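You operate a simulated robot arm through the tools that you are given. There is no shell and no other tool.

You are at the controls of a simulated two-armed robot. One attempt, no reset.

JOB
Unclamp the small port, put its dirty cap in the bath and cover the port with foil.
Fine: put the bath lid on; the rubber ring stays on the port.

Only the result counts: the job must be done as asked and must still hold three seconds after the hand-in. Knocking over, shifting, dropping, spilling or breaking anything else fails it. A push-on lid holds only when it is set on centred and level and pressed home; a screw cap is set on level and turned clockwise until tight.

ROBOT AND FRAMES
Two 7-joint arms with two-finger parallel grippers on one trunk that stands fixed in place. Base frame: the origin is at the foot of the trunk, x ahead of it, y to its left, z up. Readings come in m, degrees, newtons and seconds.
The left shoulder is at [0.183, 0.171, 1.081], the right one opposite. Each reaches about 0.883 m from its shoulder. Payload 4.4 kg a hand.
The TCP of each hand is the grasp point between the finger pads, 0.023 m short of the fingertips. In the tool frame z runs along the fingers and y along their closing line. Largest opening 0.094 m; finger width 0.038, thickness 0.01; the body of the gripper, 0.054 by 0.096 m, starts 0.039 m behind the TCP.
Orientation is that of the tool frame in the base frame, as a unit quaternion [x, y, z, w]. With the fingers straight down and closing along the base's y, the tool's x points along the base's -x, its y along +y and its z along -z.

CONTROLS
- The arms move only by the tool drive_tool. It takes "left_rows", "right_rows" or both (then of equal length, played together; a hand with none holds still); each is a list of rows, each a list of 7 numbers: the shift along the base's x, y, z in m, then the turn, a rotation vector about the base's x, y, z in degrees, then the opening in per cent of the stroke, from 0 (shut) to 100 (fully open). In form: [[tx, ty, tz, wx, wy, wz, gripper], ...]. A call has 1 to 20 rows; each row is the pose to reach, as a shift and turn from the pose commanded when the call began. Rows are played at 5 a second. More than 0.05 m and 8.6 degrees between two rows, or a gripper value outside its range, and nothing of the call is played. Where a pose cannot be reached the arm comes as near as it can. A force on the tool above 40 N (or 10 N above the force at the start of the call, whichever is more), or a blocked arm, ends the call early, and 0.2 s more pass. Each finger travels about 0.072 m/s and halts on what it meets, pressing with about 22 N; the grip force reading is that of the motor and also rises with nothing between the fingers. The clock runs only during rows and for 0.2 s after the last one: add rows that repeat a pose to give the fingers time. The reply holds the time, the measured pose of the TCP, the force on the tool along the base axes, the opening and the grip force, in the units named above and with some noise, with the torque about the TCP (base axes, N m) and any sound that the robot's microphone picked up, and new pictures: "pictures" is both (left out), scene, wrist or none (wrist: the cameras of the hands that moved).
- Cameras (640 x 400 px; columns grow to the right, rows downward): "scene" is now at [0.3055, 0.0484, 1.2645]; the picture's right is [0.54, -0.84, 0.00], its down [-0.04, -0.02, -1.00] and it looks along [0.84, 0.54, -0.04] (base axes); focal length 214 px, centre (320, 200). "left" rides on the left gripper at [0.086, -0.016, -0.075] in its tool frame; the picture's right is [0.18, 0.98, 0.00], its down [-0.58, 0.11, -0.81] and it looks along [-0.79, 0.15, 0.59] (tool axes); focal length 243 px, centre (320, 200). "right" rides on the right gripper at [0.086, 0.016, -0.075] in its tool frame; the picture's right is [-0.18, 0.98, 0.00], its down [-0.58, -0.11, -0.81] and it looks along [-0.79, -0.15, 0.59] (tool axes); focal length 243 px, centre (320, 200). There is no depth. A picture from a camera that has moved, and an enlarged one, comes with that camera's place and axes in the base frame and with its lens.
- raise_lower(by): moves the trunk up (or, below 0, down) by that many m; the arms and the scene camera ride with it, the base frame stays. It gives what a move gives, with no picture.
- turn_head(pan, tilt): turns the head with the scene camera to pan (to the left, within 80 degrees either way) and tilt (down, from -29 to 69), counted from straight ahead of the robot (the tilt from the chest, where the trunk bows). It gives what a move gives, and a new picture of the scene camera.
- inspect(camera, box): a new picture of the part [left, top, right, bottom] of that camera's present view, enlarged. The clock stands still meanwhile.
- sign_off(): hands the job in; it is judged then, once.

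Places have to be worked out from the pictures, the camera data and where the tool is seen. Open the grippers and draw the arms clear of the work before you hand the job in, unless the task says otherwise.

The tools are called after "Request:" by a JSON object that holds its "name" and its "arguments". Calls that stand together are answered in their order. drive_tool: Moves the arms, as the interface text tells. Its arguments: {"type":"object","properties":{"left_rows":{"type":"array"},"right_rows":{"type":"array"},"pictures":{"type":"string","enum":["both","scene","wrist","none"]}},"required":[]} The other tools are called the same way: raise_lower (by) moves the trunk up or down; turn_head (pan, tilt) turns the head that bears the scene camera; inspect (camera, box) takes an enlarged picture of a part of a camera's view; sign_off () hands the job in.

At the start:

```text
time_s: 0.0
left_tcp_pos: [0.4654, 0.4627, 1.2896]
left_ee_rot: [0.0, 1.0, 0.001, 0.0]
left_ft_force: [0.6, -0.2, -0.1]
left_moment: [0.03, 0.0, -0.01]
left_finger_gap: 0.0939
left_gripper_force: 0.1
right_tcp_pos: [0.4588, 0.0013, 1.2675]
right_ee_rot: [0.001, 1.0, 0.0, 0.0]
right_ft_force: [-0.1, -0.2, 0.2]
right_moment: [0.0, 0.0, 0.0]
right_finger_gap: 0.094
right_gripper_force: 0.1
trunk travel left (down, up): [-0.1, 0.288]
head pan, tilt (commanded): [33.0, 2.6]
```

scene: 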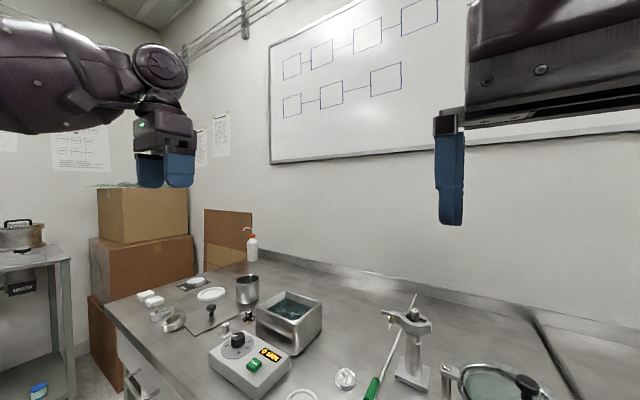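
right: 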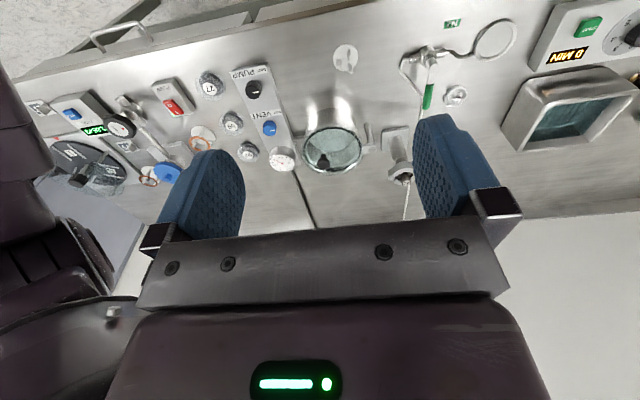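
left: 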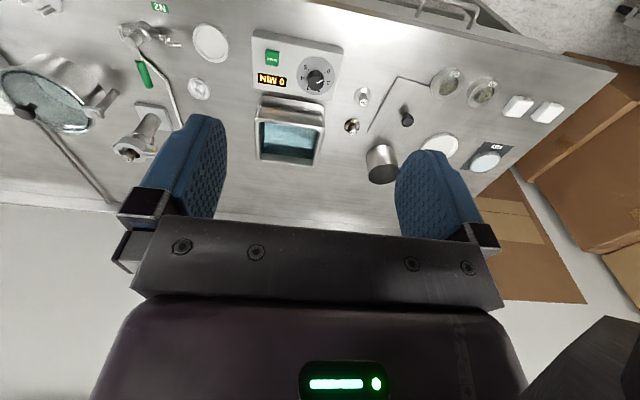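

The bench shows an ultrasonic bath, a chamber, several fittings and knobs. I tilt the head down to get a better overview before doing anything.

Request:
{"name": "turn_head", "arguments": {"pan": 33, "tilt": 40}}

Request:
{"name": "inspect", "arguments": {"camera": "left", "box": [0, 0, 320, 200]}}

Request:
{"name": "inspect", "arguments": {"camera": "left", "box": [240, 20, 600, 245]}}

Request:
{"name": "inspect", "arguments": {"camera": "right", "box": [240, 0, 640, 250]}}

Request:
{"name": "inspect", "arguments": {"camera": "right", "box": [0, 40, 320, 240]}}

```text
time_s: 1.0
left_tcp_pos: [0.466, 0.4628, 1.2916]
left_ee_rot: [0.0, 1.0, 0.0, 0.0]
left_ft_force: [0.0, 0.7, 0.2]
left_moment: [0.0, 0.01, 0.0]
left_finger_gap: 0.094
left_gripper_force: 0.1
right_tcp_pos: [0.4603, 0.001, 1.2649]
right_ee_rot: [0.001, 1.0, 0.0, 0.001]
right_ft_force: [0.6, -0.2, -0.2]
right_moment: [-0.01, 0.03, 0.0]
right_finger_gap: 0.0942
right_gripper_force: 0.1
trunk travel left (down, up): [-0.1, 0.288]
head pan, tilt (commanded): [33.0, 40.0]
camera scene: at [0.3005, 0.0451, 1.205], right [0.54, -0.84, 0.0], down [-0.54, -0.35, -0.77], along [0.64, 0.42, -0.64], focal length 214 px, centre (320, 200)
```

scene: 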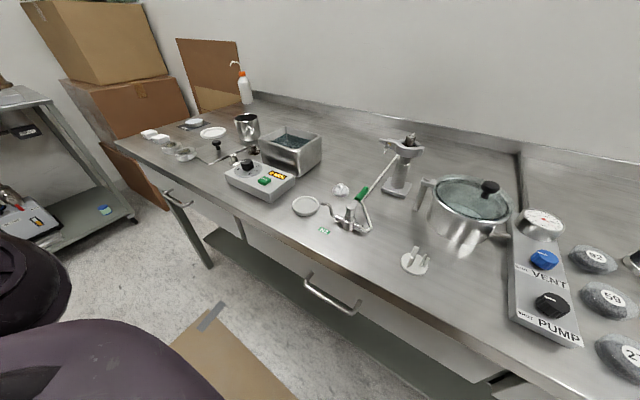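

```text
2.00 times, centred on (160, 100) of left
camera zoom: at [0.3786, 0.4476, 1.3655], right [-0.18, 0.98, 0.0], down [0.58, 0.11, 0.81], along [0.79, 0.15, -0.59], focal length 485 px, centre (640, 400)
```

zoom: 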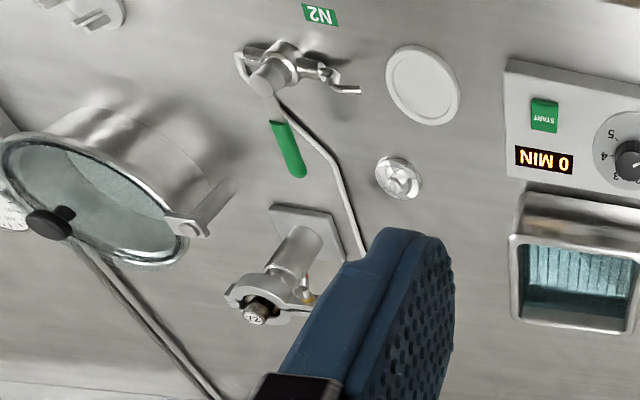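

```text
1.78 times, centred on (420, 132) of left
camera zoom: at [0.3786, 0.4476, 1.3655], right [-0.18, 0.98, 0.0], down [0.58, 0.11, 0.81], along [0.79, 0.15, -0.59], focal length 431 px, centre (142, 320)
```

zoom: 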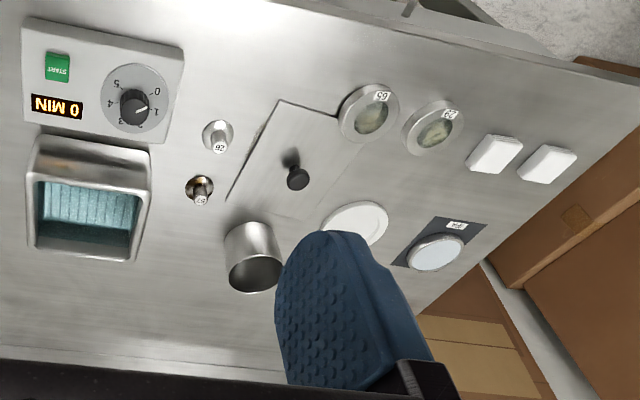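

```text
1.60 times, centred on (440, 125) of right
camera zoom: at [0.3726, 0.0181, 1.3417], right [0.18, 0.98, 0.0], down [0.58, -0.11, 0.81], along [0.79, -0.15, -0.59], focal length 388 px, centre (128, 320)
```

zoom: 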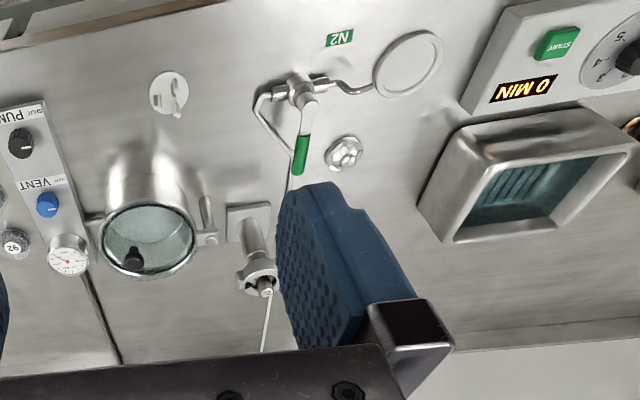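

```text
2.00 times, centred on (160, 140) of right
camera zoom: at [0.3726, 0.0181, 1.3417], right [0.18, 0.98, 0.0], down [0.58, -0.11, 0.81], along [0.79, -0.15, -0.59], focal length 485 px, centre (640, 320)
```

zoom: 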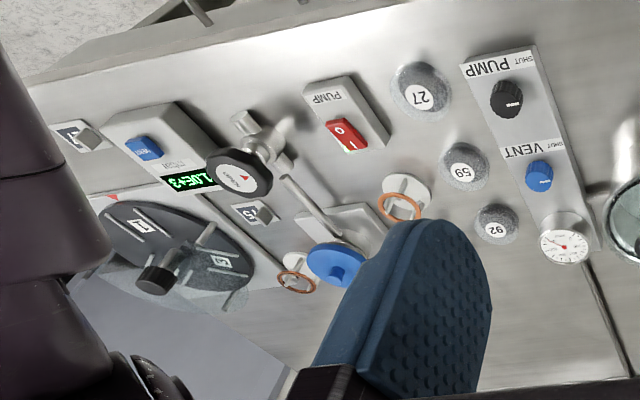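

The head view now shows the whole bench. I zoom on the post with the clamp, the bath, the foil pieces and other fittings.

Request:
{"name": "inspect", "arguments": {"camera": "scene", "box": [330, 115, 490, 215]}}

Request:
{"name": "inspect", "arguments": {"camera": "scene", "box": [130, 90, 330, 215]}}

Request:
{"name": "inspect", "arguments": {"camera": "scene", "box": [280, 160, 480, 285]}}

Request:
{"name": "turn_head", "arguments": {"pan": -25, "tilt": 40}}

```text
4.00 times, centred on (410, 165) of scene
camera zoom: at [0.3005, 0.0451, 1.205], right [0.54, -0.84, 0.0], down [-0.54, -0.35, -0.77], along [0.64, 0.42, -0.64], focal length 858 px, centre (-40, 340)
```

zoom: 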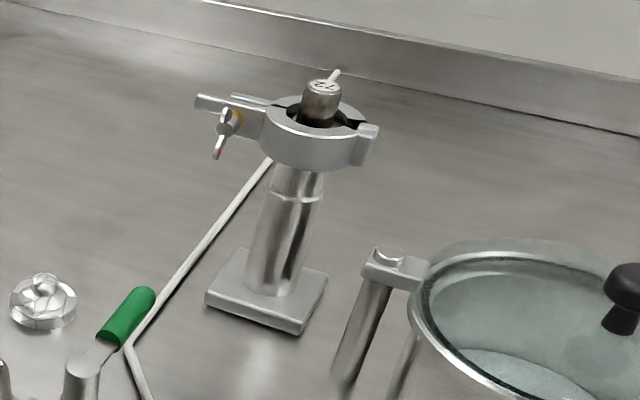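

```text
3.20 times, centred on (230, 152) of scene
camera zoom: at [0.3005, 0.0451, 1.205], right [0.54, -0.84, 0.0], down [-0.54, -0.35, -0.77], along [0.64, 0.42, -0.64], focal length 686 px, centre (608, 352)
```

zoom: 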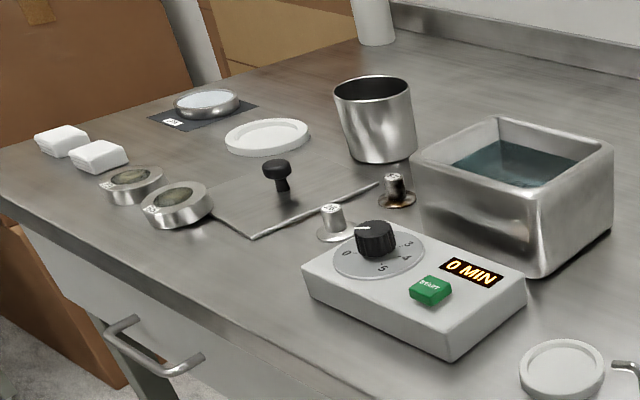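

```text
3.20 times, centred on (380, 222) of scene
camera zoom: at [0.3005, 0.0451, 1.205], right [0.54, -0.84, 0.0], down [-0.54, -0.35, -0.77], along [0.64, 0.42, -0.64], focal length 686 px, centre (128, 128)
```

zoom: 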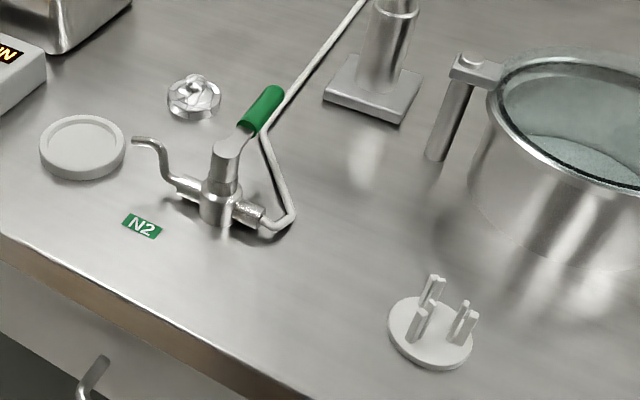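

```text
time_s: 2.3
left_tcp_pos: [0.466, 0.4632, 1.2901]
left_ee_rot: [0.0, 1.0, 0.0, 0.0]
left_ft_force: [-0.3, -0.1, 0.1]
left_moment: [0.02, 0.01, 0.03]
left_finger_gap: 0.0942
left_gripper_force: 0.1
right_tcp_pos: [0.4589, 0.0001, 1.2662]
right_ee_rot: [0.001, 1.0, 0.0, -0.001]
right_ft_force: [1.3, 1.2, 0.2]
right_moment: [0.01, 0.01, -0.02]
right_finger_gap: 0.0938
right_gripper_force: 0.0
trunk travel left (down, up): [-0.1, 0.288]
head pan, tilt (commanded): [-25.0, 40.0]
camera scene: at [0.3062, -0.0371, 1.2049], right [-0.42, -0.91, 0.0], down [-0.58, 0.27, -0.77], along [0.69, -0.32, -0.64], focal length 214 px, centre (320, 200)
```

scene: 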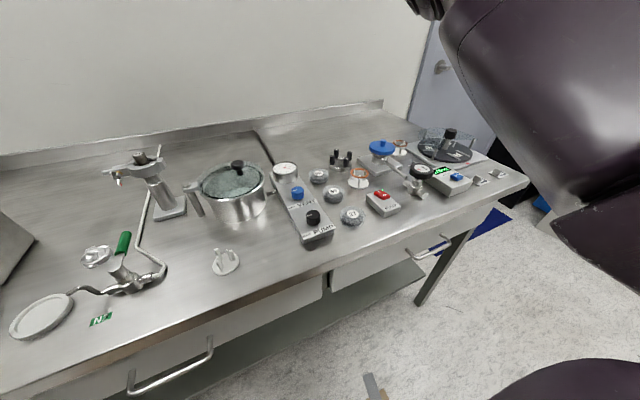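

The right part of the bench holds the pump, vent panel, weights and other ports. I zoom on each to learn which port is "small" and which foil piece is meant.

Request:
{"name": "inspect", "arguments": {"camera": "scene", "box": [60, 130, 280, 268]}}

Request:
{"name": "inspect", "arguments": {"camera": "scene", "box": [260, 125, 420, 225]}}

Request:
{"name": "inspect", "arguments": {"camera": "scene", "box": [350, 110, 530, 222]}}

Request:
{"name": "turn_head", "arguments": {"pan": 50, "tilt": 30}}

```text
2.90 times, centred on (170, 199) of scene
camera zoom: at [0.3062, -0.0371, 1.2049], right [-0.42, -0.91, 0.0], down [-0.58, 0.27, -0.77], along [0.69, -0.32, -0.64], focal length 622 px, centre (755, 203)
```

zoom: 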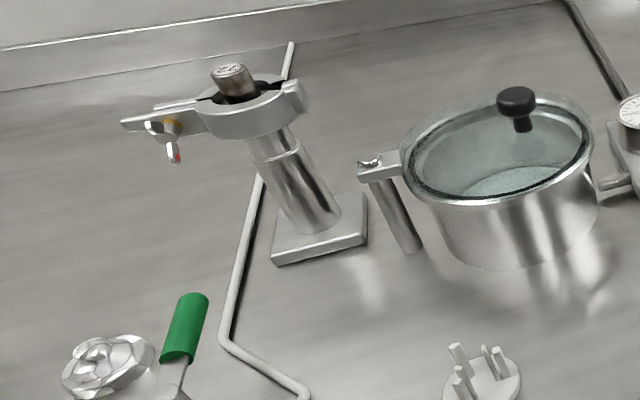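

```text
4.00 times, centred on (340, 175) of scene
camera zoom: at [0.3062, -0.0371, 1.2049], right [-0.42, -0.91, 0.0], down [-0.58, 0.27, -0.77], along [0.69, -0.32, -0.64], focal length 858 px, centre (240, 300)
```

zoom: 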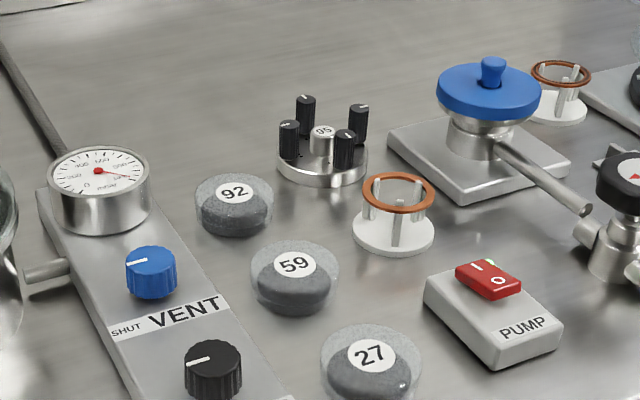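

```text
3.56 times, centred on (440, 166) of scene
camera zoom: at [0.3062, -0.0371, 1.2049], right [-0.42, -0.91, 0.0], down [-0.58, 0.27, -0.77], along [0.69, -0.32, -0.64], focal length 763 px, centre (-107, 321)
```

zoom: 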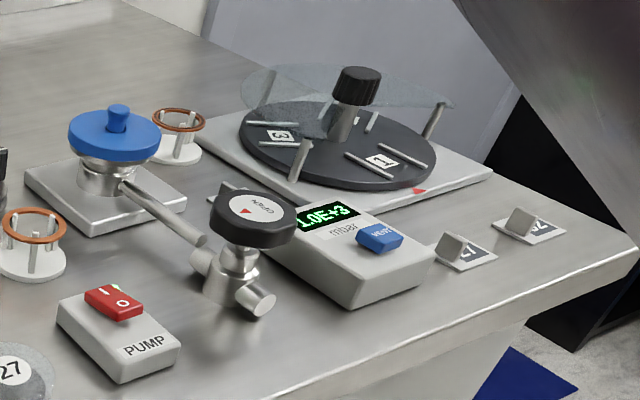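

```text
time_s: 3.8
left_tcp_pos: [0.4661, 0.4633, 1.291]
left_ee_rot: [0.0, 1.0, 0.0, 0.0]
left_ft_force: [-0.2, 0.3, -0.7]
left_moment: [-0.06, 0.01, -0.02]
left_finger_gap: 0.0939
left_gripper_force: 0.1
right_tcp_pos: [0.4591, 0.0001, 1.2667]
right_ee_rot: [0.0, 1.0, 0.001, 0.0]
right_ft_force: [-0.2, -1.2, -0.1]
right_moment: [0.0, 0.01, -0.01]
right_finger_gap: 0.0939
right_gripper_force: 0.2
trunk travel left (down, up): [-0.1, 0.288]
head pan, tilt (commanded): [50.0, 30.0]
camera scene: at [0.2874, 0.068, 1.2202], right [0.77, -0.64, 0.0], down [-0.32, -0.38, -0.87], along [0.56, 0.66, -0.5], focal length 214 px, centre (320, 200)
```

scene: 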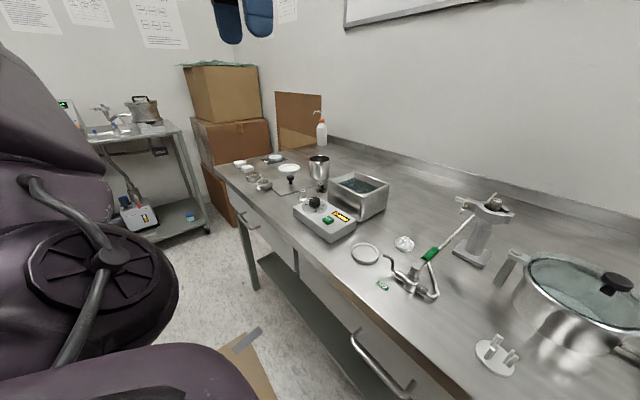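

The small port is the post with the wing-nut clamp holding a cap; I place it near (0.79, 0.125), cap top z≈1.005. I turn the head toward it and zoom in strongly on clamp, foil, lid.

Request:
{"name": "turn_head", "arguments": {"pan": 15, "tilt": 35}}

```text
time_s: 4.8
left_tcp_pos: [0.4664, 0.4626, 1.2914]
left_ee_rot: [0.0, 1.0, -0.001, 0.0]
left_ft_force: [0.1, -0.3, -0.2]
left_moment: [0.04, 0.01, -0.01]
left_finger_gap: 0.0938
left_gripper_force: 0.1
right_tcp_pos: [0.4594, 0.0003, 1.2669]
right_ee_rot: [0.001, 1.0, 0.0, 0.0]
right_ft_force: [-1.4, 0.4, -0.3]
right_moment: [-0.01, 0.02, 0.0]
right_finger_gap: 0.094
right_gripper_force: 0.1
trunk travel left (down, up): [-0.1, 0.288]
head pan, tilt (commanded): [15.0, 35.0]
camera scene: at [0.3142, 0.0216, 1.2125], right [0.26, -0.97, 0.0], down [-0.55, -0.15, -0.82], along [0.79, 0.21, -0.57], focal length 214 px, centre (320, 200)
```

scene: 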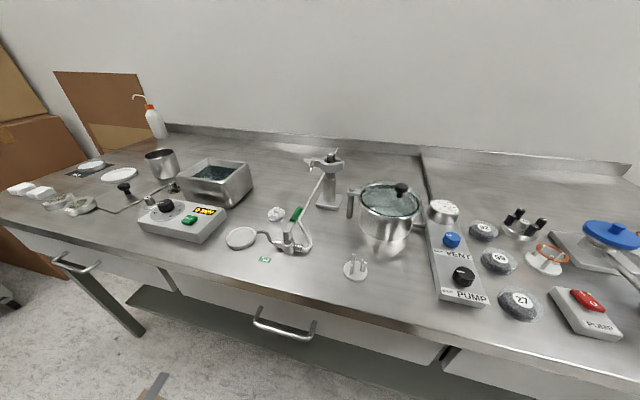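

The clamp is now near the image centre at (325,160). I zoom in on the clamp, the foil and the bath area.

Request:
{"name": "inspect", "arguments": {"camera": "scene", "box": [295, 140, 359, 180]}}

Request:
{"name": "inspect", "arguments": {"camera": "scene", "box": [215, 190, 327, 260]}}

Request:
{"name": "inspect", "arguments": {"camera": "scene", "box": [60, 140, 268, 270]}}

```text
10.00 times, centred on (327, 160) of scene
camera zoom: at [0.3142, 0.0216, 1.2125], right [0.26, -0.97, 0.0], down [-0.55, -0.15, -0.82], along [0.79, 0.21, -0.57], focal length 2145 px, centre (250, 600)
```

zoom: 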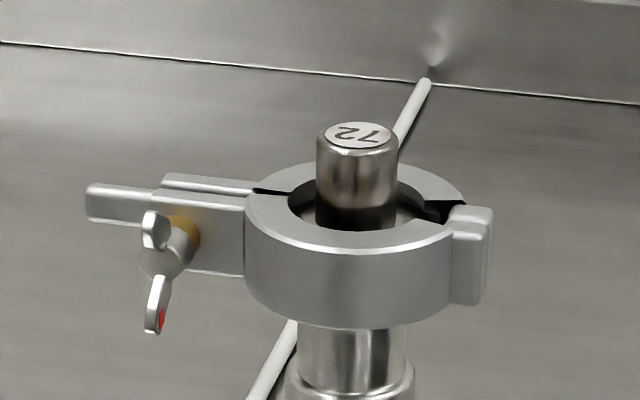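

```text
5.71 times, centred on (271, 225) of scene
camera zoom: at [0.3142, 0.0216, 1.2125], right [0.26, -0.97, 0.0], down [-0.55, -0.15, -0.82], along [0.79, 0.21, -0.57], focal length 1226 px, centre (600, 57)
```

zoom: 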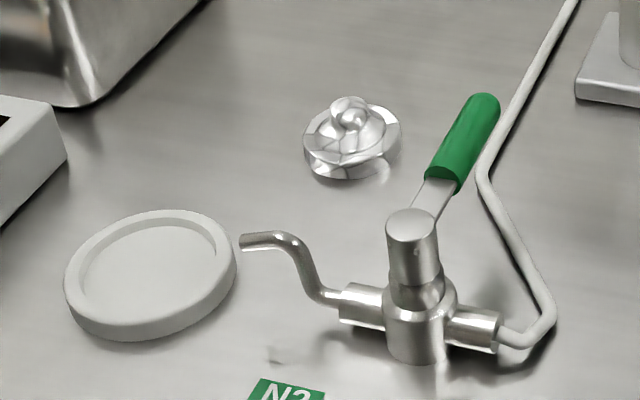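

```text
3.08 times, centred on (164, 205) of scene
camera zoom: at [0.3142, 0.0216, 1.2125], right [0.26, -0.97, 0.0], down [-0.55, -0.15, -0.82], along [0.79, 0.21, -0.57], focal length 660 px, centre (800, 185)
```

zoom: 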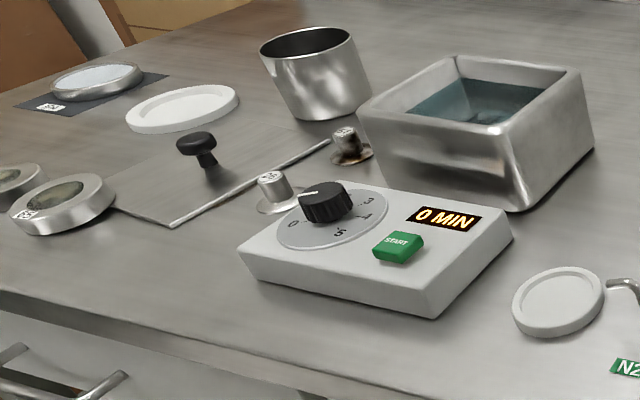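

The clamp has a wing nut facing the robot at about (0.775, 0.166, 0.98), hinge on the −y side. I move the right hand so that its wrist camera sees the clamp up close.

Request:
{"name": "drive_tool", "arguments": {"right_rows": [[0.02, 0.017, -0.02, 0, 0, 0, 100], [0.04, 0.034, -0.04, 0, 0, 0, 100], [0.06, 0.051, -0.06, 0, 0, 0, 100], [0.08, 0.068, -0.08, 0, 0, 0, 100], [0.1, 0.085, -0.1, 0, 0, 0, 100], [0.12, 0.102, -0.12, 0, 0, 0, 100], [0.14, 0.119, -0.14, 0, 0, 0, 100], [0.16, 0.136, -0.16, 0, 0, 0, 100], [0.17, 0.153, -0.18, 0, 0, 0, 100], [0.17, 0.17, -0.2, 0, 0, 0, 100]], "pictures": "both"}}

```text
time_s: 7.0
left_tcp_pos: [0.4666, 0.4635, 1.2917]
left_ee_rot: [0.0, 1.0, 0.001, 0.0]
left_ft_force: [0.3, 0.1, -0.1]
left_moment: [-0.01, -0.01, 0.03]
left_finger_gap: 0.0939
left_gripper_force: 0.1
right_tcp_pos: [0.6302, 0.1708, 1.066]
right_ee_rot: [0.0, 1.0, 0.0, 0.0]
right_ft_force: [0.8, 0.4, -1.0]
right_moment: [0.02, -0.02, -0.02]
right_finger_gap: 0.0941
right_gripper_force: 0.0
trunk travel left (down, up): [-0.1, 0.288]
head pan, tilt (commanded): [15.0, 35.0]
camera scene: at [0.3146, 0.0218, 1.2123], right [0.26, -0.97, 0.0], down [-0.55, -0.15, -0.82], along [0.79, 0.21, -0.57], focal length 214 px, centre (320, 200)
camera right: at [0.5432, 0.1882, 1.141], right [0.18, 0.98, 0.0], down [0.58, -0.11, 0.81], along [0.79, -0.15, -0.59], focal length 243 px, centre (320, 200)
```

scene: 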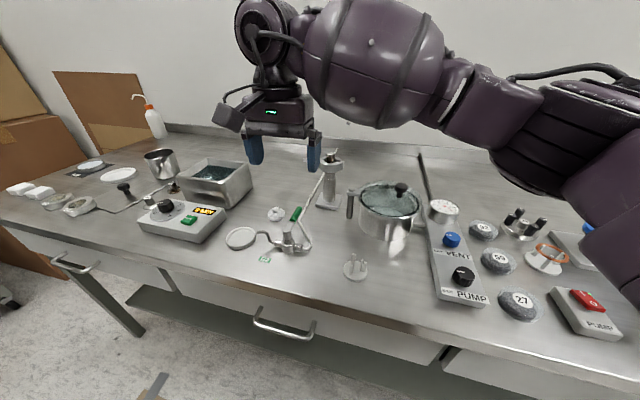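
right: 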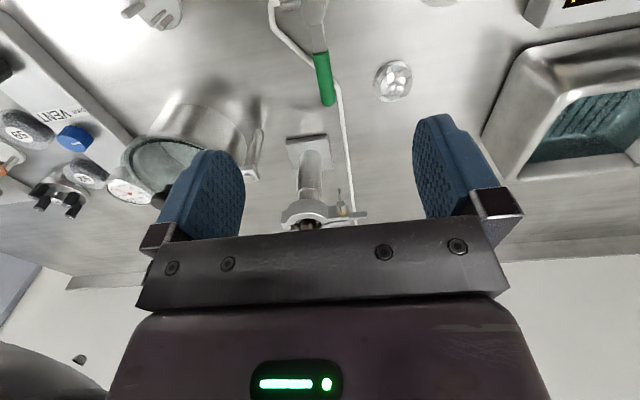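

The wrist view shows the clamp at (310,210), just above the gripper bar. I zoom in there, and on the foil and bath.

Request:
{"name": "inspect", "arguments": {"camera": "right", "box": [262, 160, 390, 240]}}

Request:
{"name": "inspect", "arguments": {"camera": "right", "box": [350, 40, 446, 100]}}

Request:
{"name": "inspect", "arguments": {"camera": "right", "box": [480, 0, 640, 200]}}

```text
5.00 times, centred on (326, 200) of right
camera zoom: at [0.5432, 0.1882, 1.141], right [0.18, 0.98, 0.0], down [0.58, -0.11, 0.81], along [0.79, -0.15, -0.59], focal length 1213 px, centre (290, 200)
```

zoom: 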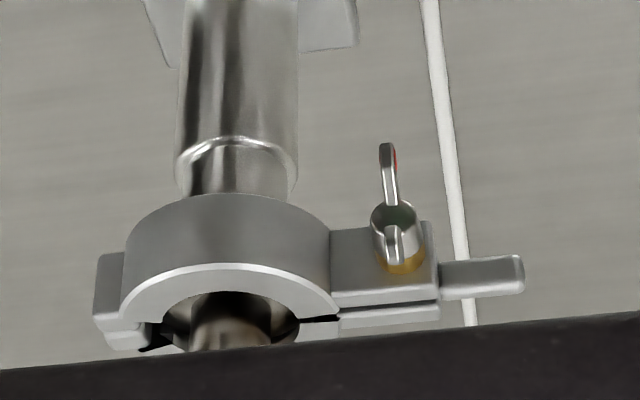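

```text
6.67 times, centred on (398, 70) of right
camera zoom: at [0.5432, 0.1882, 1.141], right [0.18, 0.98, 0.0], down [0.58, -0.11, 0.81], along [0.79, -0.15, -0.59], focal length 1618 px, centre (-200, 1067)
```

zoom: 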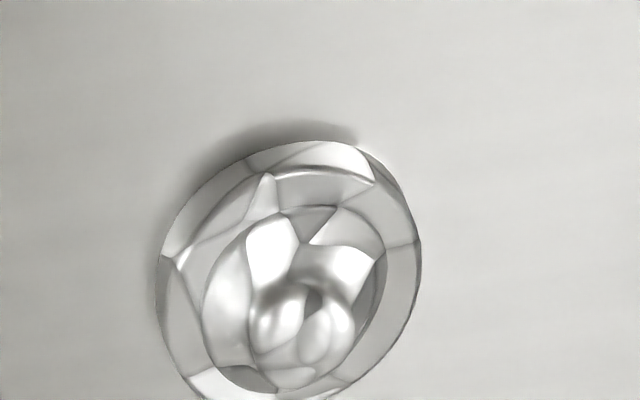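

```text
2.00 times, centred on (560, 100) of right
camera zoom: at [0.5432, 0.1882, 1.141], right [0.18, 0.98, 0.0], down [0.58, -0.11, 0.81], along [0.79, -0.15, -0.59], focal length 485 px, centre (-160, 400)
```

zoom: 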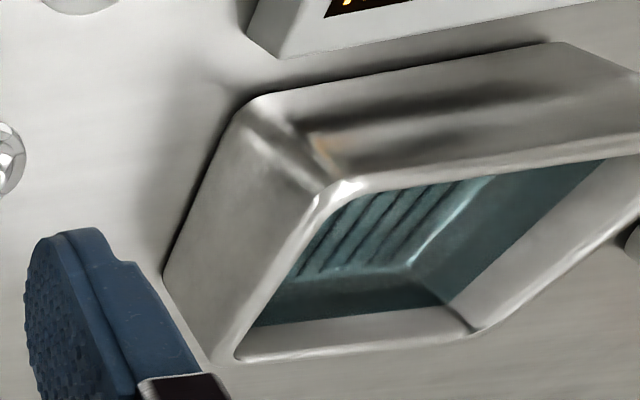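

The triangulation gives: post axis ≈ (0.804, 0.125), clamp ring z 0.964–0.985, nut axis at y≈0.169, z≈0.973 with wings near x≈0.774. I shift the right hand forward and up for an unobstructed look from above at the ring, hinge and nut.

Request:
{"name": "drive_tool", "arguments": {"right_rows": [[0.02, -0.01, 0.03, 0, 0, 0, 100], [0.04, -0.02, 0.05, 0, 0, 0, 100], [0.07, -0.03, 0.07, 0, 0, 0, 100], [0.08, -0.03, 0.07, 0, 0, 0, 100]], "pictures": "wrist"}}

Request:
{"name": "inspect", "arguments": {"camera": "right", "box": [256, 100, 384, 180]}}

```text
time_s: 8.0
left_tcp_pos: [0.4665, 0.4639, 1.2911]
left_ee_rot: [0.0, 1.0, 0.001, 0.0]
left_ft_force: [0.5, -0.4, -0.5]
left_moment: [0.0, 0.04, 0.02]
left_finger_gap: 0.0942
left_gripper_force: 0.0
right_tcp_pos: [0.7106, 0.1411, 1.1367]
right_ee_rot: [0.001, 1.0, 0.0, 0.0]
right_ft_force: [0.0, 0.3, -0.2]
right_moment: [-0.03, -0.02, 0.03]
right_finger_gap: 0.0939
right_gripper_force: 0.0
trunk travel left (down, up): [-0.1, 0.288]
head pan, tilt (commanded): [15.0, 35.0]
camera right: at [0.6239, 0.1584, 1.2113], right [0.19, 0.98, 0.0], down [0.58, -0.11, 0.81], along [0.79, -0.15, -0.59], focal length 243 px, centre (320, 200)
```

right: 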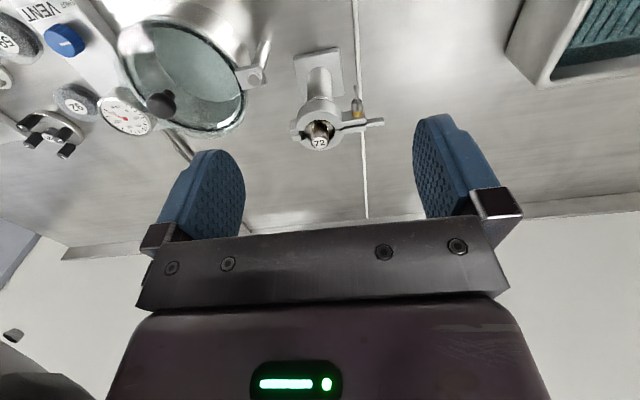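

```text
5.00 times, centred on (320, 140) of right
camera zoom: at [0.6239, 0.1584, 1.2113], right [0.19, 0.98, 0.0], down [0.58, -0.11, 0.81], along [0.79, -0.15, -0.59], focal length 1213 px, centre (320, 500)
```

zoom: 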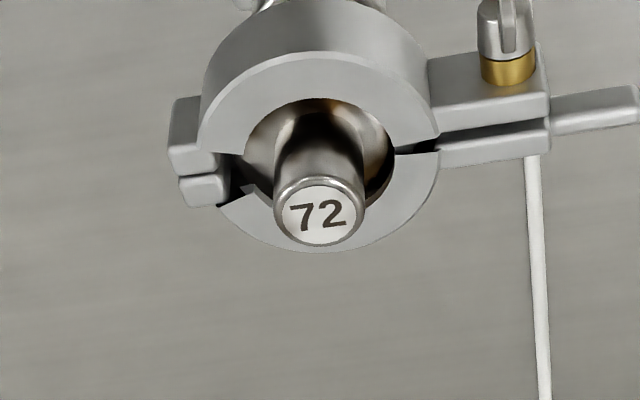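

From above, the near half carries the ear with nut plus a pull tab on the +y side, hinge lugs at −y. To turn the nut from the front I want the wrist camera on the upper side, so I first test in free space how far the left wrist can roll.

Request:
{"name": "drive_tool", "arguments": {"left_rows": [[0, 0, 0, 0, 0, 8.5, 100], [0, 0, 0, 0, 0, 17, 100], [0, 0, 0, 0, 0, 25.5, 100], [0, 0, 0, 0, 0, 34, 100], [0, 0, 0, 0, 0, 42.5, 100], [0, 0, 0, 0, 0, 51, 100], [0, 0, 0, 0, 0, 59.5, 100], [0, 0, 0, 0, 0, 68, 100], [0, 0, 0, 0, 0, 76.5, 100], [0, 0, 0, 0, 0, 85, 100], [0, 0, 0, 0, 0, 93.5, 100], [0, 0, 0, 0, 0, 102, 100], [0, 0, 0, 0, 0, 110.5, 100], [0, 0, 0, 0, 0, 119, 100], [0, 0, 0, 0, 0, 127.5, 100], [0, 0, 0, 0, 0, 136, 100], [0, 0, 0, 0, 0, 144.5, 100], [0, 0, 0, 0, 0, 153, 100], [0, 0, 0, 0, 0, 161.5, 100], [0, 0, 0, 0, 0, 170, 100]], "pictures": "scene"}}

```text
time_s: 12.2
left_tcp_pos: [0.4767, 0.4947, 1.2934]
left_ee_rot: [0.996, -0.089, -0.001, 0.0]
left_ft_force: [-0.4, 1.1, -0.6]
left_moment: [0.0, 0.02, 0.01]
left_finger_gap: 0.094
left_gripper_force: 0.1
left hand out of reach, approached as far as the arm can: row 20
right_tcp_pos: [0.7098, 0.1416, 1.1354]
right_ee_rot: [0.0, 1.0, 0.0, -0.001]
right_ft_force: [0.2, 0.2, -0.6]
right_moment: [0.0, 0.01, 0.02]
right_finger_gap: 0.0938
right_gripper_force: 0.1
trunk travel left (down, up): [-0.1, 0.288]
head pan, tilt (commanded): [15.0, 35.0]
camera scene: at [0.3149, 0.0224, 1.212], right [0.26, -0.97, 0.0], down [-0.55, -0.15, -0.82], along [0.79, 0.21, -0.57], focal length 214 px, centre (320, 200)
```

scene: 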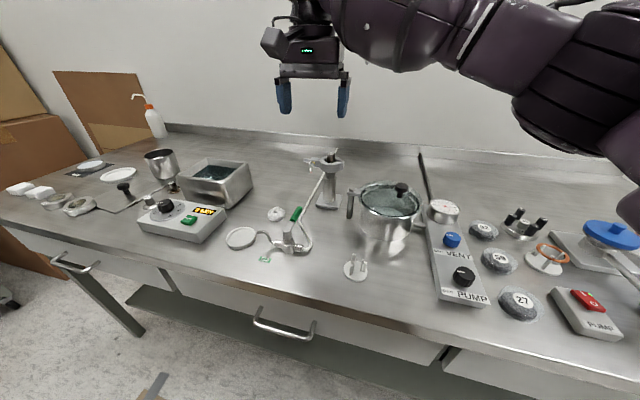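

The left hand reached 170° of yaw with only the last row out of reach, so the roll limit is about ±165°. I bring the left hand back to its nominal yaw and draw the right hand away from the port to make room.

Request:
{"name": "drive_tool", "arguments": {"left_rows": [[0, 0, 0, 0, 0, -8.5, 100], [0, 0, 0, 0, 0, -17, 100], [0, 0, 0, 0, 0, -25.5, 100], [0, 0, 0, 0, 0, -34, 100], [0, 0, 0, 0, 0, -42.5, 100], [0, 0, 0, 0, 0, -51, 100], [0, 0, 0, 0, 0, -59.5, 100], [0, 0, 0, 0, 0, -68, 100], [0, 0, 0, 0, 0, -76.5, 100], [0, 0, 0, 0, 0, -85, 100], [0, 0, 0, 0, 0, -93.5, 100], [0, 0, 0, 0, 0, -102, 100], [0, 0, 0, 0, 0, -110.5, 100], [0, 0, 0, 0, 0, -119, 100], [0, 0, 0, 0, 0, -127.5, 100], [0, 0, 0, 0, 0, -136, 100], [0, 0, 0, 0, 0, -144.5, 100], [0, 0, 0, 0, 0, -153, 100], [0, 0, 0, 0, 0, -161.5, 100], [0, 0, 0, 0, 0, -170, 100]], "right_rows": [[-0.01, -0.02, 0.01, 0, 0, 0, 100], [-0.02, -0.04, 0.02, 0, 0, 0, 100], [-0.03, -0.06, 0.03, 0, 0, 0, 100], [-0.04, -0.08, 0.03, 0, 0, 0, 100], [-0.05, -0.1, 0.03, 0, 0, 0, 100], [-0.06, -0.12, 0.03, 0, 0, 0, 100], [-0.07, -0.14, 0.03, 0, 0, 0, 100], [-0.08, -0.16, 0.03, 0, 0, 0, 100], [-0.09, -0.18, 0.03, 0, 0, 0, 100], [-0.1, -0.2, 0.03, 0, 0, 0, 100], [-0.11, -0.22, 0.03, 0, 0, 0, 100], [-0.12, -0.24, 0.03, 0, 0, 0, 100], [-0.13, -0.26, 0.03, 0, 0, 0, 100], [-0.13, -0.28, 0.03, 0, 0, 0, 100], [-0.13, -0.28, 0.03, 0, 0, 0, 100], [-0.13, -0.28, 0.03, 0, 0, 0, 100], [-0.13, -0.28, 0.03, 0, 0, 0, 100], [-0.13, -0.28, 0.03, 0, 0, 0, 100], [-0.13, -0.28, 0.03, 0, 0, 0, 100], [-0.13, -0.28, 0.03, 0, 0, 0, 100]], "pictures": "scene"}}

```text
time_s: 16.4
left_tcp_pos: [0.4781, 0.4927, 1.2943]
left_ee_rot: [0.001, 1.0, 0.001, -0.001]
left_ft_force: [0.2, 0.1, 0.4]
left_moment: [-0.01, 0.0, 0.03]
left_finger_gap: 0.0943
left_gripper_force: 0.1
right_tcp_pos: [0.5787, -0.1384, 1.167]
right_ee_rot: [0.001, 1.0, 0.0, 0.0]
right_ft_force: [0.4, 0.8, -0.2]
right_moment: [-0.01, -0.01, 0.01]
right_finger_gap: 0.0941
right_gripper_force: 0.0
trunk travel left (down, up): [-0.1, 0.288]
head pan, tilt (commanded): [15.0, 35.0]
camera scene: at [0.3142, 0.0216, 1.2125], right [0.26, -0.97, 0.0], down [-0.55, -0.15, -0.82], along [0.79, 0.21, -0.57], focal length 214 px, centre (320, 200)
```

scene: 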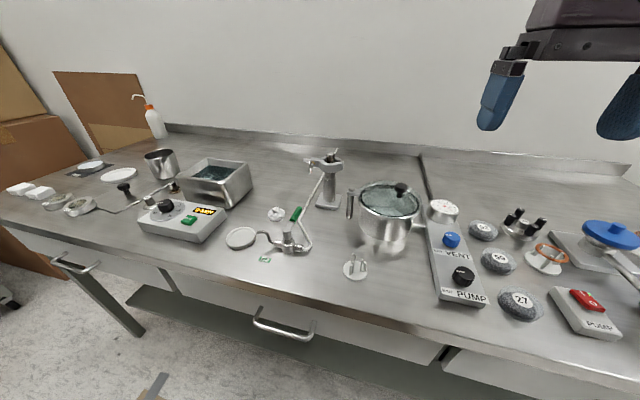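

The right hand is clear. I now pitch the left hand forward by 50° and bring it to a staging point about 10 cm in front of and above the wing nut.

Request:
{"name": "drive_tool", "arguments": {"left_rows": [[0.016, -0.027, -0.02, 0, -4.2, 0, 100], [0.033, -0.054, -0.039, 0, -8.3, 0, 90], [0.049, -0.081, -0.059, 0, -12.5, 0, 80], [0.066, -0.108, -0.079, 0, -16.7, 0, 70], [0.082, -0.135, -0.098, 0, -20.8, 0, 60], [0.098, -0.161, -0.118, 0, -25, 0, 50], [0.115, -0.188, -0.138, 0, -29.2, 0, 40], [0.131, -0.215, -0.157, 0, -33.3, 0, 35], [0.148, -0.242, -0.177, 0, -37.5, 0, 35], [0.164, -0.269, -0.197, 0, -41.7, 0, 35], [0.18, -0.296, -0.216, 0, -45.8, 0, 35], [0.197, -0.323, -0.236, 0, -50, 0, 35]], "pictures": "both"}}

Request:
{"name": "inspect", "arguments": {"camera": "scene", "box": [260, 110, 388, 190]}}

```text
time_s: 19.0
left_tcp_pos: [0.6749, 0.1713, 1.0552]
left_ee_rot: [0.001, 0.907, -0.002, 0.422]
left_ft_force: [0.5, 0.0, -0.3]
left_moment: [-0.02, -0.01, 0.0]
left_finger_gap: 0.033
left_gripper_force: 0.1
right_tcp_pos: [0.5811, -0.1401, 1.1638]
right_ee_rot: [0.001, 1.0, 0.0, -0.001]
right_ft_force: [-0.2, -1.1, -0.7]
right_moment: [-0.02, 0.01, 0.04]
right_finger_gap: 0.094
right_gripper_force: 0.1
trunk travel left (down, up): [-0.1, 0.288]
head pan, tilt (commanded): [15.0, 35.0]
camera scene: at [0.3159, 0.0215, 1.2115], right [0.26, -0.97, 0.0], down [-0.56, -0.15, -0.82], along [0.79, 0.21, -0.57], focal length 214 px, centre (320, 200)
camera left: at [0.5619, 0.1547, 1.0379], right [-0.12, 0.98, -0.14], down [-0.24, 0.11, 0.96], along [0.96, 0.15, 0.23], focal length 243 px, centre (320, 200)
```

scene: 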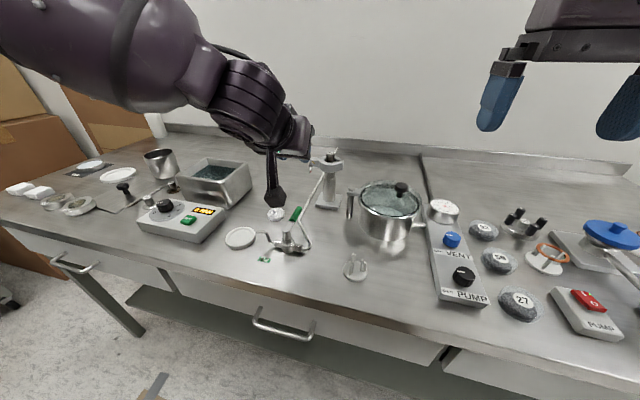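
left: 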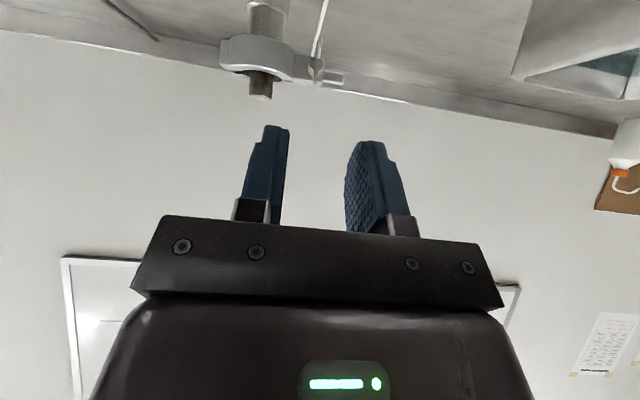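

```text
5.00 times, centred on (324, 150) of scene
camera zoom: at [0.3159, 0.0215, 1.2115], right [0.26, -0.97, 0.0], down [-0.56, -0.15, -0.82], along [0.79, 0.21, -0.57], focal length 1072 px, centre (300, 450)
```

zoom: 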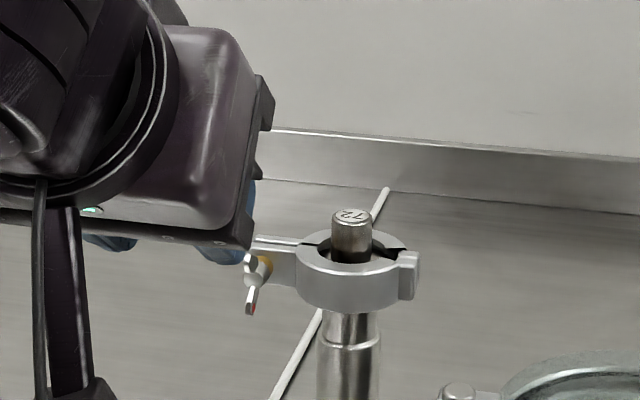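

The left hand is staged at (0.675, 0.171, 1.055) with the fingers pitched 40° below horizontal. I zoom the left wrist view on the nut and fingertips to refine positions before approaching.

Request:
{"name": "inspect", "arguments": {"camera": "left", "box": [216, 0, 408, 120]}}

Request:
{"name": "inspect", "arguments": {"camera": "left", "box": [280, 20, 376, 80]}}

```text
3.33 times, centred on (312, 60) of left
camera zoom: at [0.5619, 0.1547, 1.0379], right [-0.12, 0.98, -0.14], down [-0.24, 0.11, 0.96], along [0.96, 0.15, 0.23], focal length 809 px, centre (347, 667)
```

zoom: 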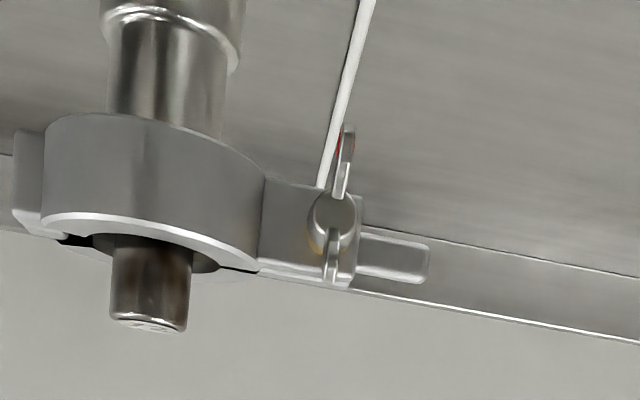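

```text
6.67 times, centred on (328, 50) of left
camera zoom: at [0.5619, 0.1547, 1.0379], right [-0.12, 0.98, -0.14], down [-0.24, 0.11, 0.96], along [0.96, 0.15, 0.23], focal length 1618 px, centre (267, 1200)
```

zoom: 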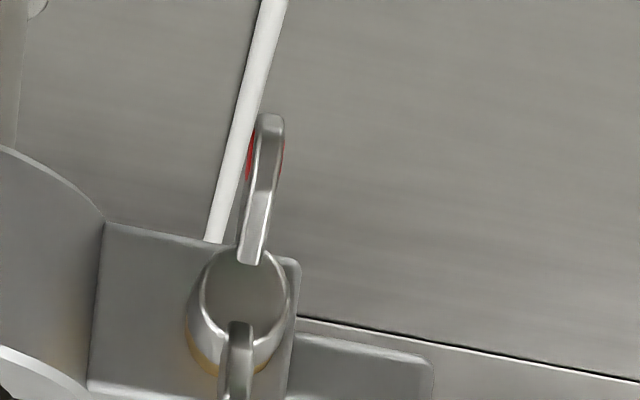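

From several views: nut axis y≈0.169, z≈0.978, wing tips at x≈0.764 (z 0.963 and 0.995), hub front x≈0.778. I lower the pitch to 30° and go to a stop 3 cm short of the wings with a narrow fork opening.

Request:
{"name": "drive_tool", "arguments": {"left_rows": [[0.012, 0, -0.01, 0, -2.5, 0, 30], [0.024, -0.001, -0.022, 0, -5, 0, 25], [0.036, -0.001, -0.038, 0, -7.5, 0, 22], [0.049, -0.002, -0.054, 0, -10, 0, 22], [0.049, -0.002, -0.054, 0, -10, 0, 22]], "pictures": "both"}}

Request:
{"name": "inspect", "arguments": {"camera": "left", "box": [216, 60, 408, 180]}}

Request:
{"name": "inspect", "arguments": {"camera": "scene", "box": [270, 140, 366, 200]}}

```text
time_s: 20.2
left_tcp_pos: [0.7231, 0.169, 1.0062]
left_ee_rot: [0.001, 0.866, -0.001, 0.501]
left_ft_force: [0.3, -0.5, 0.4]
left_moment: [-0.03, 0.01, -0.01]
left_finger_gap: 0.0206
left_gripper_force: 0.0
right_tcp_pos: [0.5786, -0.1382, 1.1662]
right_ee_rot: [0.0, 1.0, 0.0, 0.0]
right_ft_force: [-0.1, -0.6, 0.5]
right_moment: [0.0, -0.02, 0.01]
right_finger_gap: 0.0939
right_gripper_force: 0.0
trunk travel left (down, up): [-0.1, 0.288]
head pan, tilt (commanded): [15.0, 35.0]
camera scene: at [0.3135, 0.0214, 1.2129], right [0.26, -0.97, 0.0], down [-0.55, -0.15, -0.82], along [0.79, 0.21, -0.57], focal length 214 px, centre (320, 200)
camera left: at [0.614, 0.1524, 0.9685], right [-0.09, 0.98, -0.16], down [-0.41, 0.11, 0.91], along [0.91, 0.15, 0.39], focal length 243 px, centre (320, 200)
```

scene: 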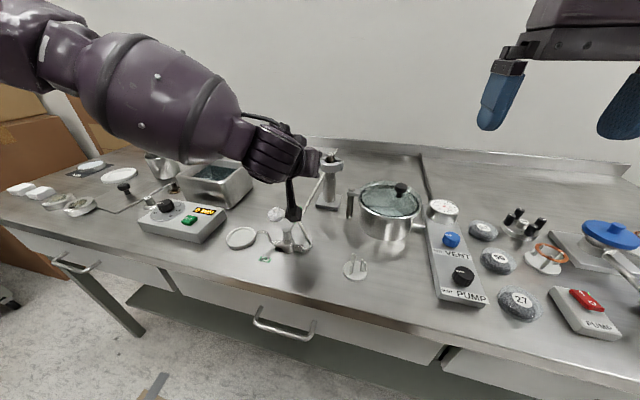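
left: 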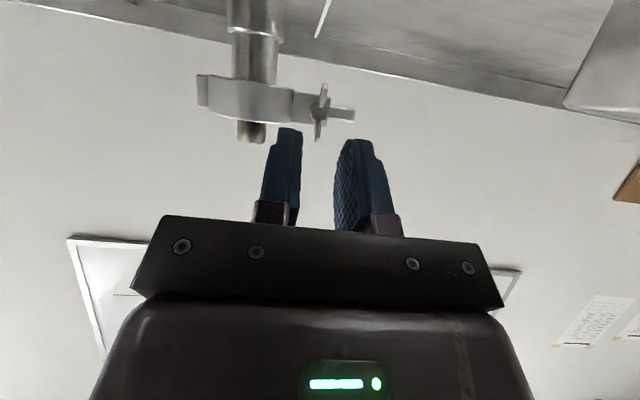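

```text
3.33 times, centred on (312, 120) of left
camera zoom: at [0.614, 0.1524, 0.9685], right [-0.09, 0.98, -0.16], down [-0.41, 0.11, 0.91], along [0.91, 0.15, 0.39], focal length 809 px, centre (347, 467)
```

zoom: 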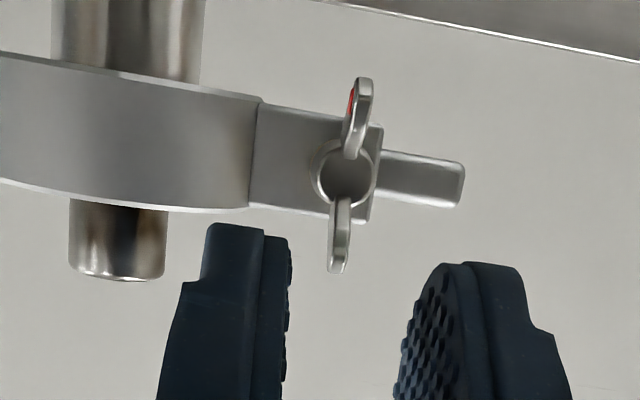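

```text
6.67 times, centred on (318, 170) of scene
camera zoom: at [0.3135, 0.0214, 1.2129], right [0.26, -0.97, 0.0], down [-0.55, -0.15, -0.82], along [0.79, 0.21, -0.57], focal length 1430 px, centre (333, 400)
```

zoom: 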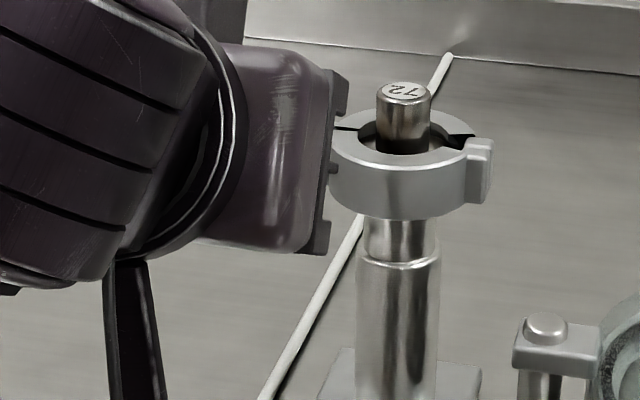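

The wrist view shows both wings vertical and lined up with the fork (nut axis y≈0.168, z≈0.978). Before advancing I check the clearance between the camera stalk and the green valve handle.

Request:
{"name": "inspect", "arguments": {"camera": "scene", "box": [250, 170, 330, 260]}}

Request:
{"name": "inspect", "arguments": {"camera": "right", "box": [400, 0, 640, 150]}}

```text
4.44 times, centred on (290, 215) of scene
camera zoom: at [0.3135, 0.0214, 1.2129], right [0.26, -0.97, 0.0], down [-0.55, -0.15, -0.82], along [0.79, 0.21, -0.57], focal length 953 px, centre (453, 133)
```

zoom: 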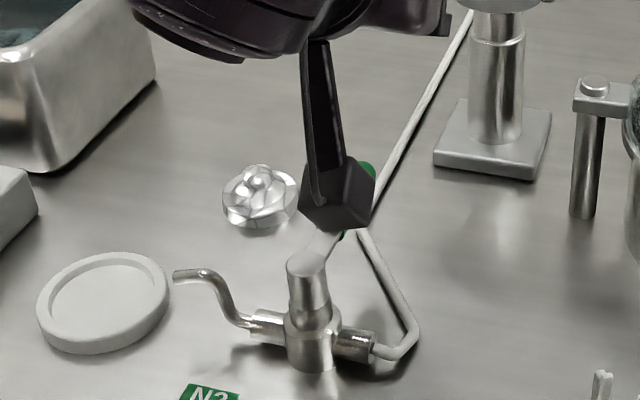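

```text
2.67 times, centred on (520, 75) of right
camera zoom: at [0.492, -0.1214, 1.2423], right [0.18, 0.98, 0.0], down [0.58, -0.11, 0.81], along [0.79, -0.15, -0.59], focal length 647 px, centre (-213, 533)
```

zoom: 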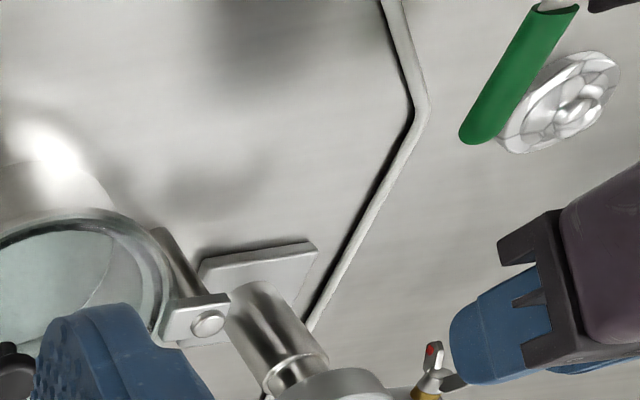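

The camera housing would pass within ~1 cm of the valve lever at 30° pitch, so I go back to 35° pitch (about 2 cm clearance) and then slide the open fork over the wings, tip target (0.770, 0.1685, 0.973).

Request:
{"name": "drive_tool", "arguments": {"left_rows": [[0.0, 0, 0.0, 0, 5, 0, 20], [0.01, 0, -0.007, 0, 5, 0, 20], [0.02, -0.0005, -0.014, 0, 5, 0, 20], [0.028, -0.0005, -0.02, 0, 5, 0, 20], [0.028, -0.0005, -0.02, 0, 5, 0, 20]], "pictures": "both"}}

Request:
{"name": "inspect", "arguments": {"camera": "left", "box": [216, 60, 408, 180]}}

Request:
{"name": "inspect", "arguments": {"camera": "scene", "box": [250, 140, 346, 260]}}

```text
time_s: 21.4
left_tcp_pos: [0.7509, 0.1686, 0.985]
left_ee_rot: [0.0, 0.887, 0.0, 0.462]
left_ft_force: [0.7, -0.2, 0.0]
left_moment: [0.04, 0.03, 0.02]
left_finger_gap: 0.0188
left_gripper_force: 0.1
right_tcp_pos: [0.5791, -0.1391, 1.1661]
right_ee_rot: [0.001, 1.0, 0.0, 0.0]
right_ft_force: [0.2, 0.0, -0.2]
right_moment: [0.03, 0.0, -0.01]
right_finger_gap: 0.0941
right_gripper_force: 0.1
trunk travel left (down, up): [-0.1, 0.288]
head pan, tilt (commanded): [15.0, 35.0]
camera scene: at [0.3139, 0.0216, 1.2126], right [0.26, -0.97, 0.0], down [-0.55, -0.15, -0.82], along [0.79, 0.21, -0.57], focal length 214 px, centre (320, 200)
camera left: at [0.6391, 0.1525, 0.9572], right [-0.1, 0.98, -0.15], down [-0.33, 0.11, 0.94], along [0.94, 0.15, 0.31], focal length 243 px, centre (320, 200)
```

scene: 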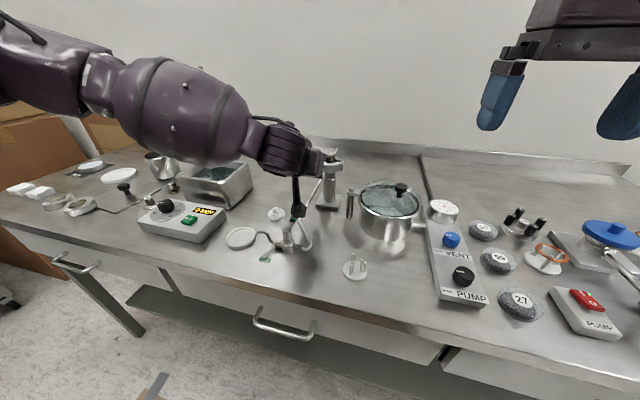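
left: 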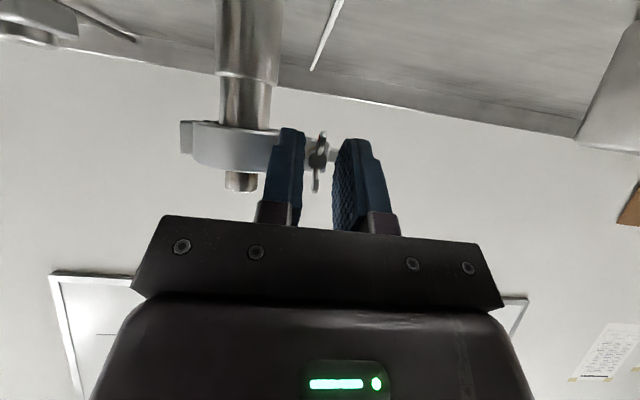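

```text
3.33 times, centred on (312, 120) of left
camera zoom: at [0.6391, 0.1525, 0.9572], right [-0.1, 0.98, -0.15], down [-0.33, 0.11, 0.94], along [0.94, 0.15, 0.31], focal length 809 px, centre (347, 467)
```

zoom: 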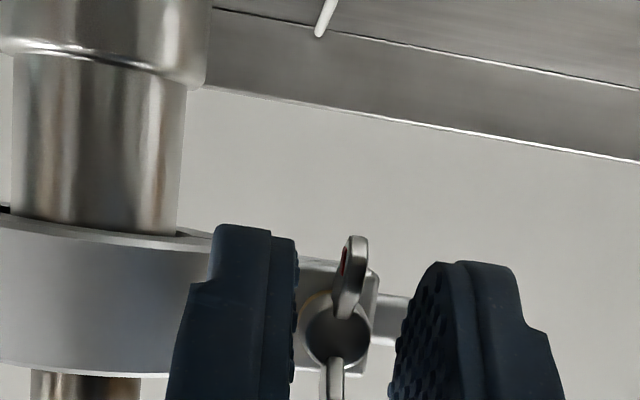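

```text
3.33 times, centred on (298, 200) of scene
camera zoom: at [0.3139, 0.0216, 1.2126], right [0.26, -0.97, 0.0], down [-0.55, -0.15, -0.82], along [0.79, 0.21, -0.57], focal length 715 px, centre (393, 200)
```

zoom: 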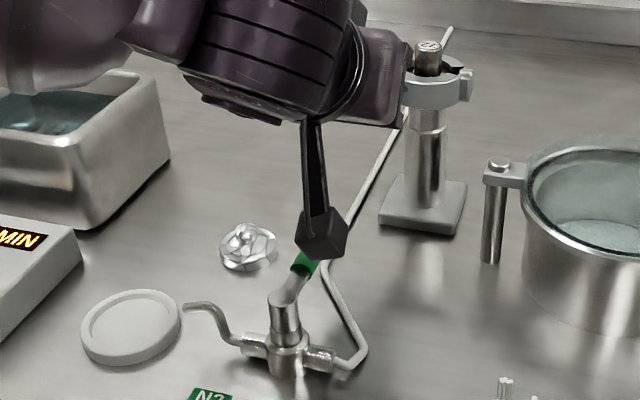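

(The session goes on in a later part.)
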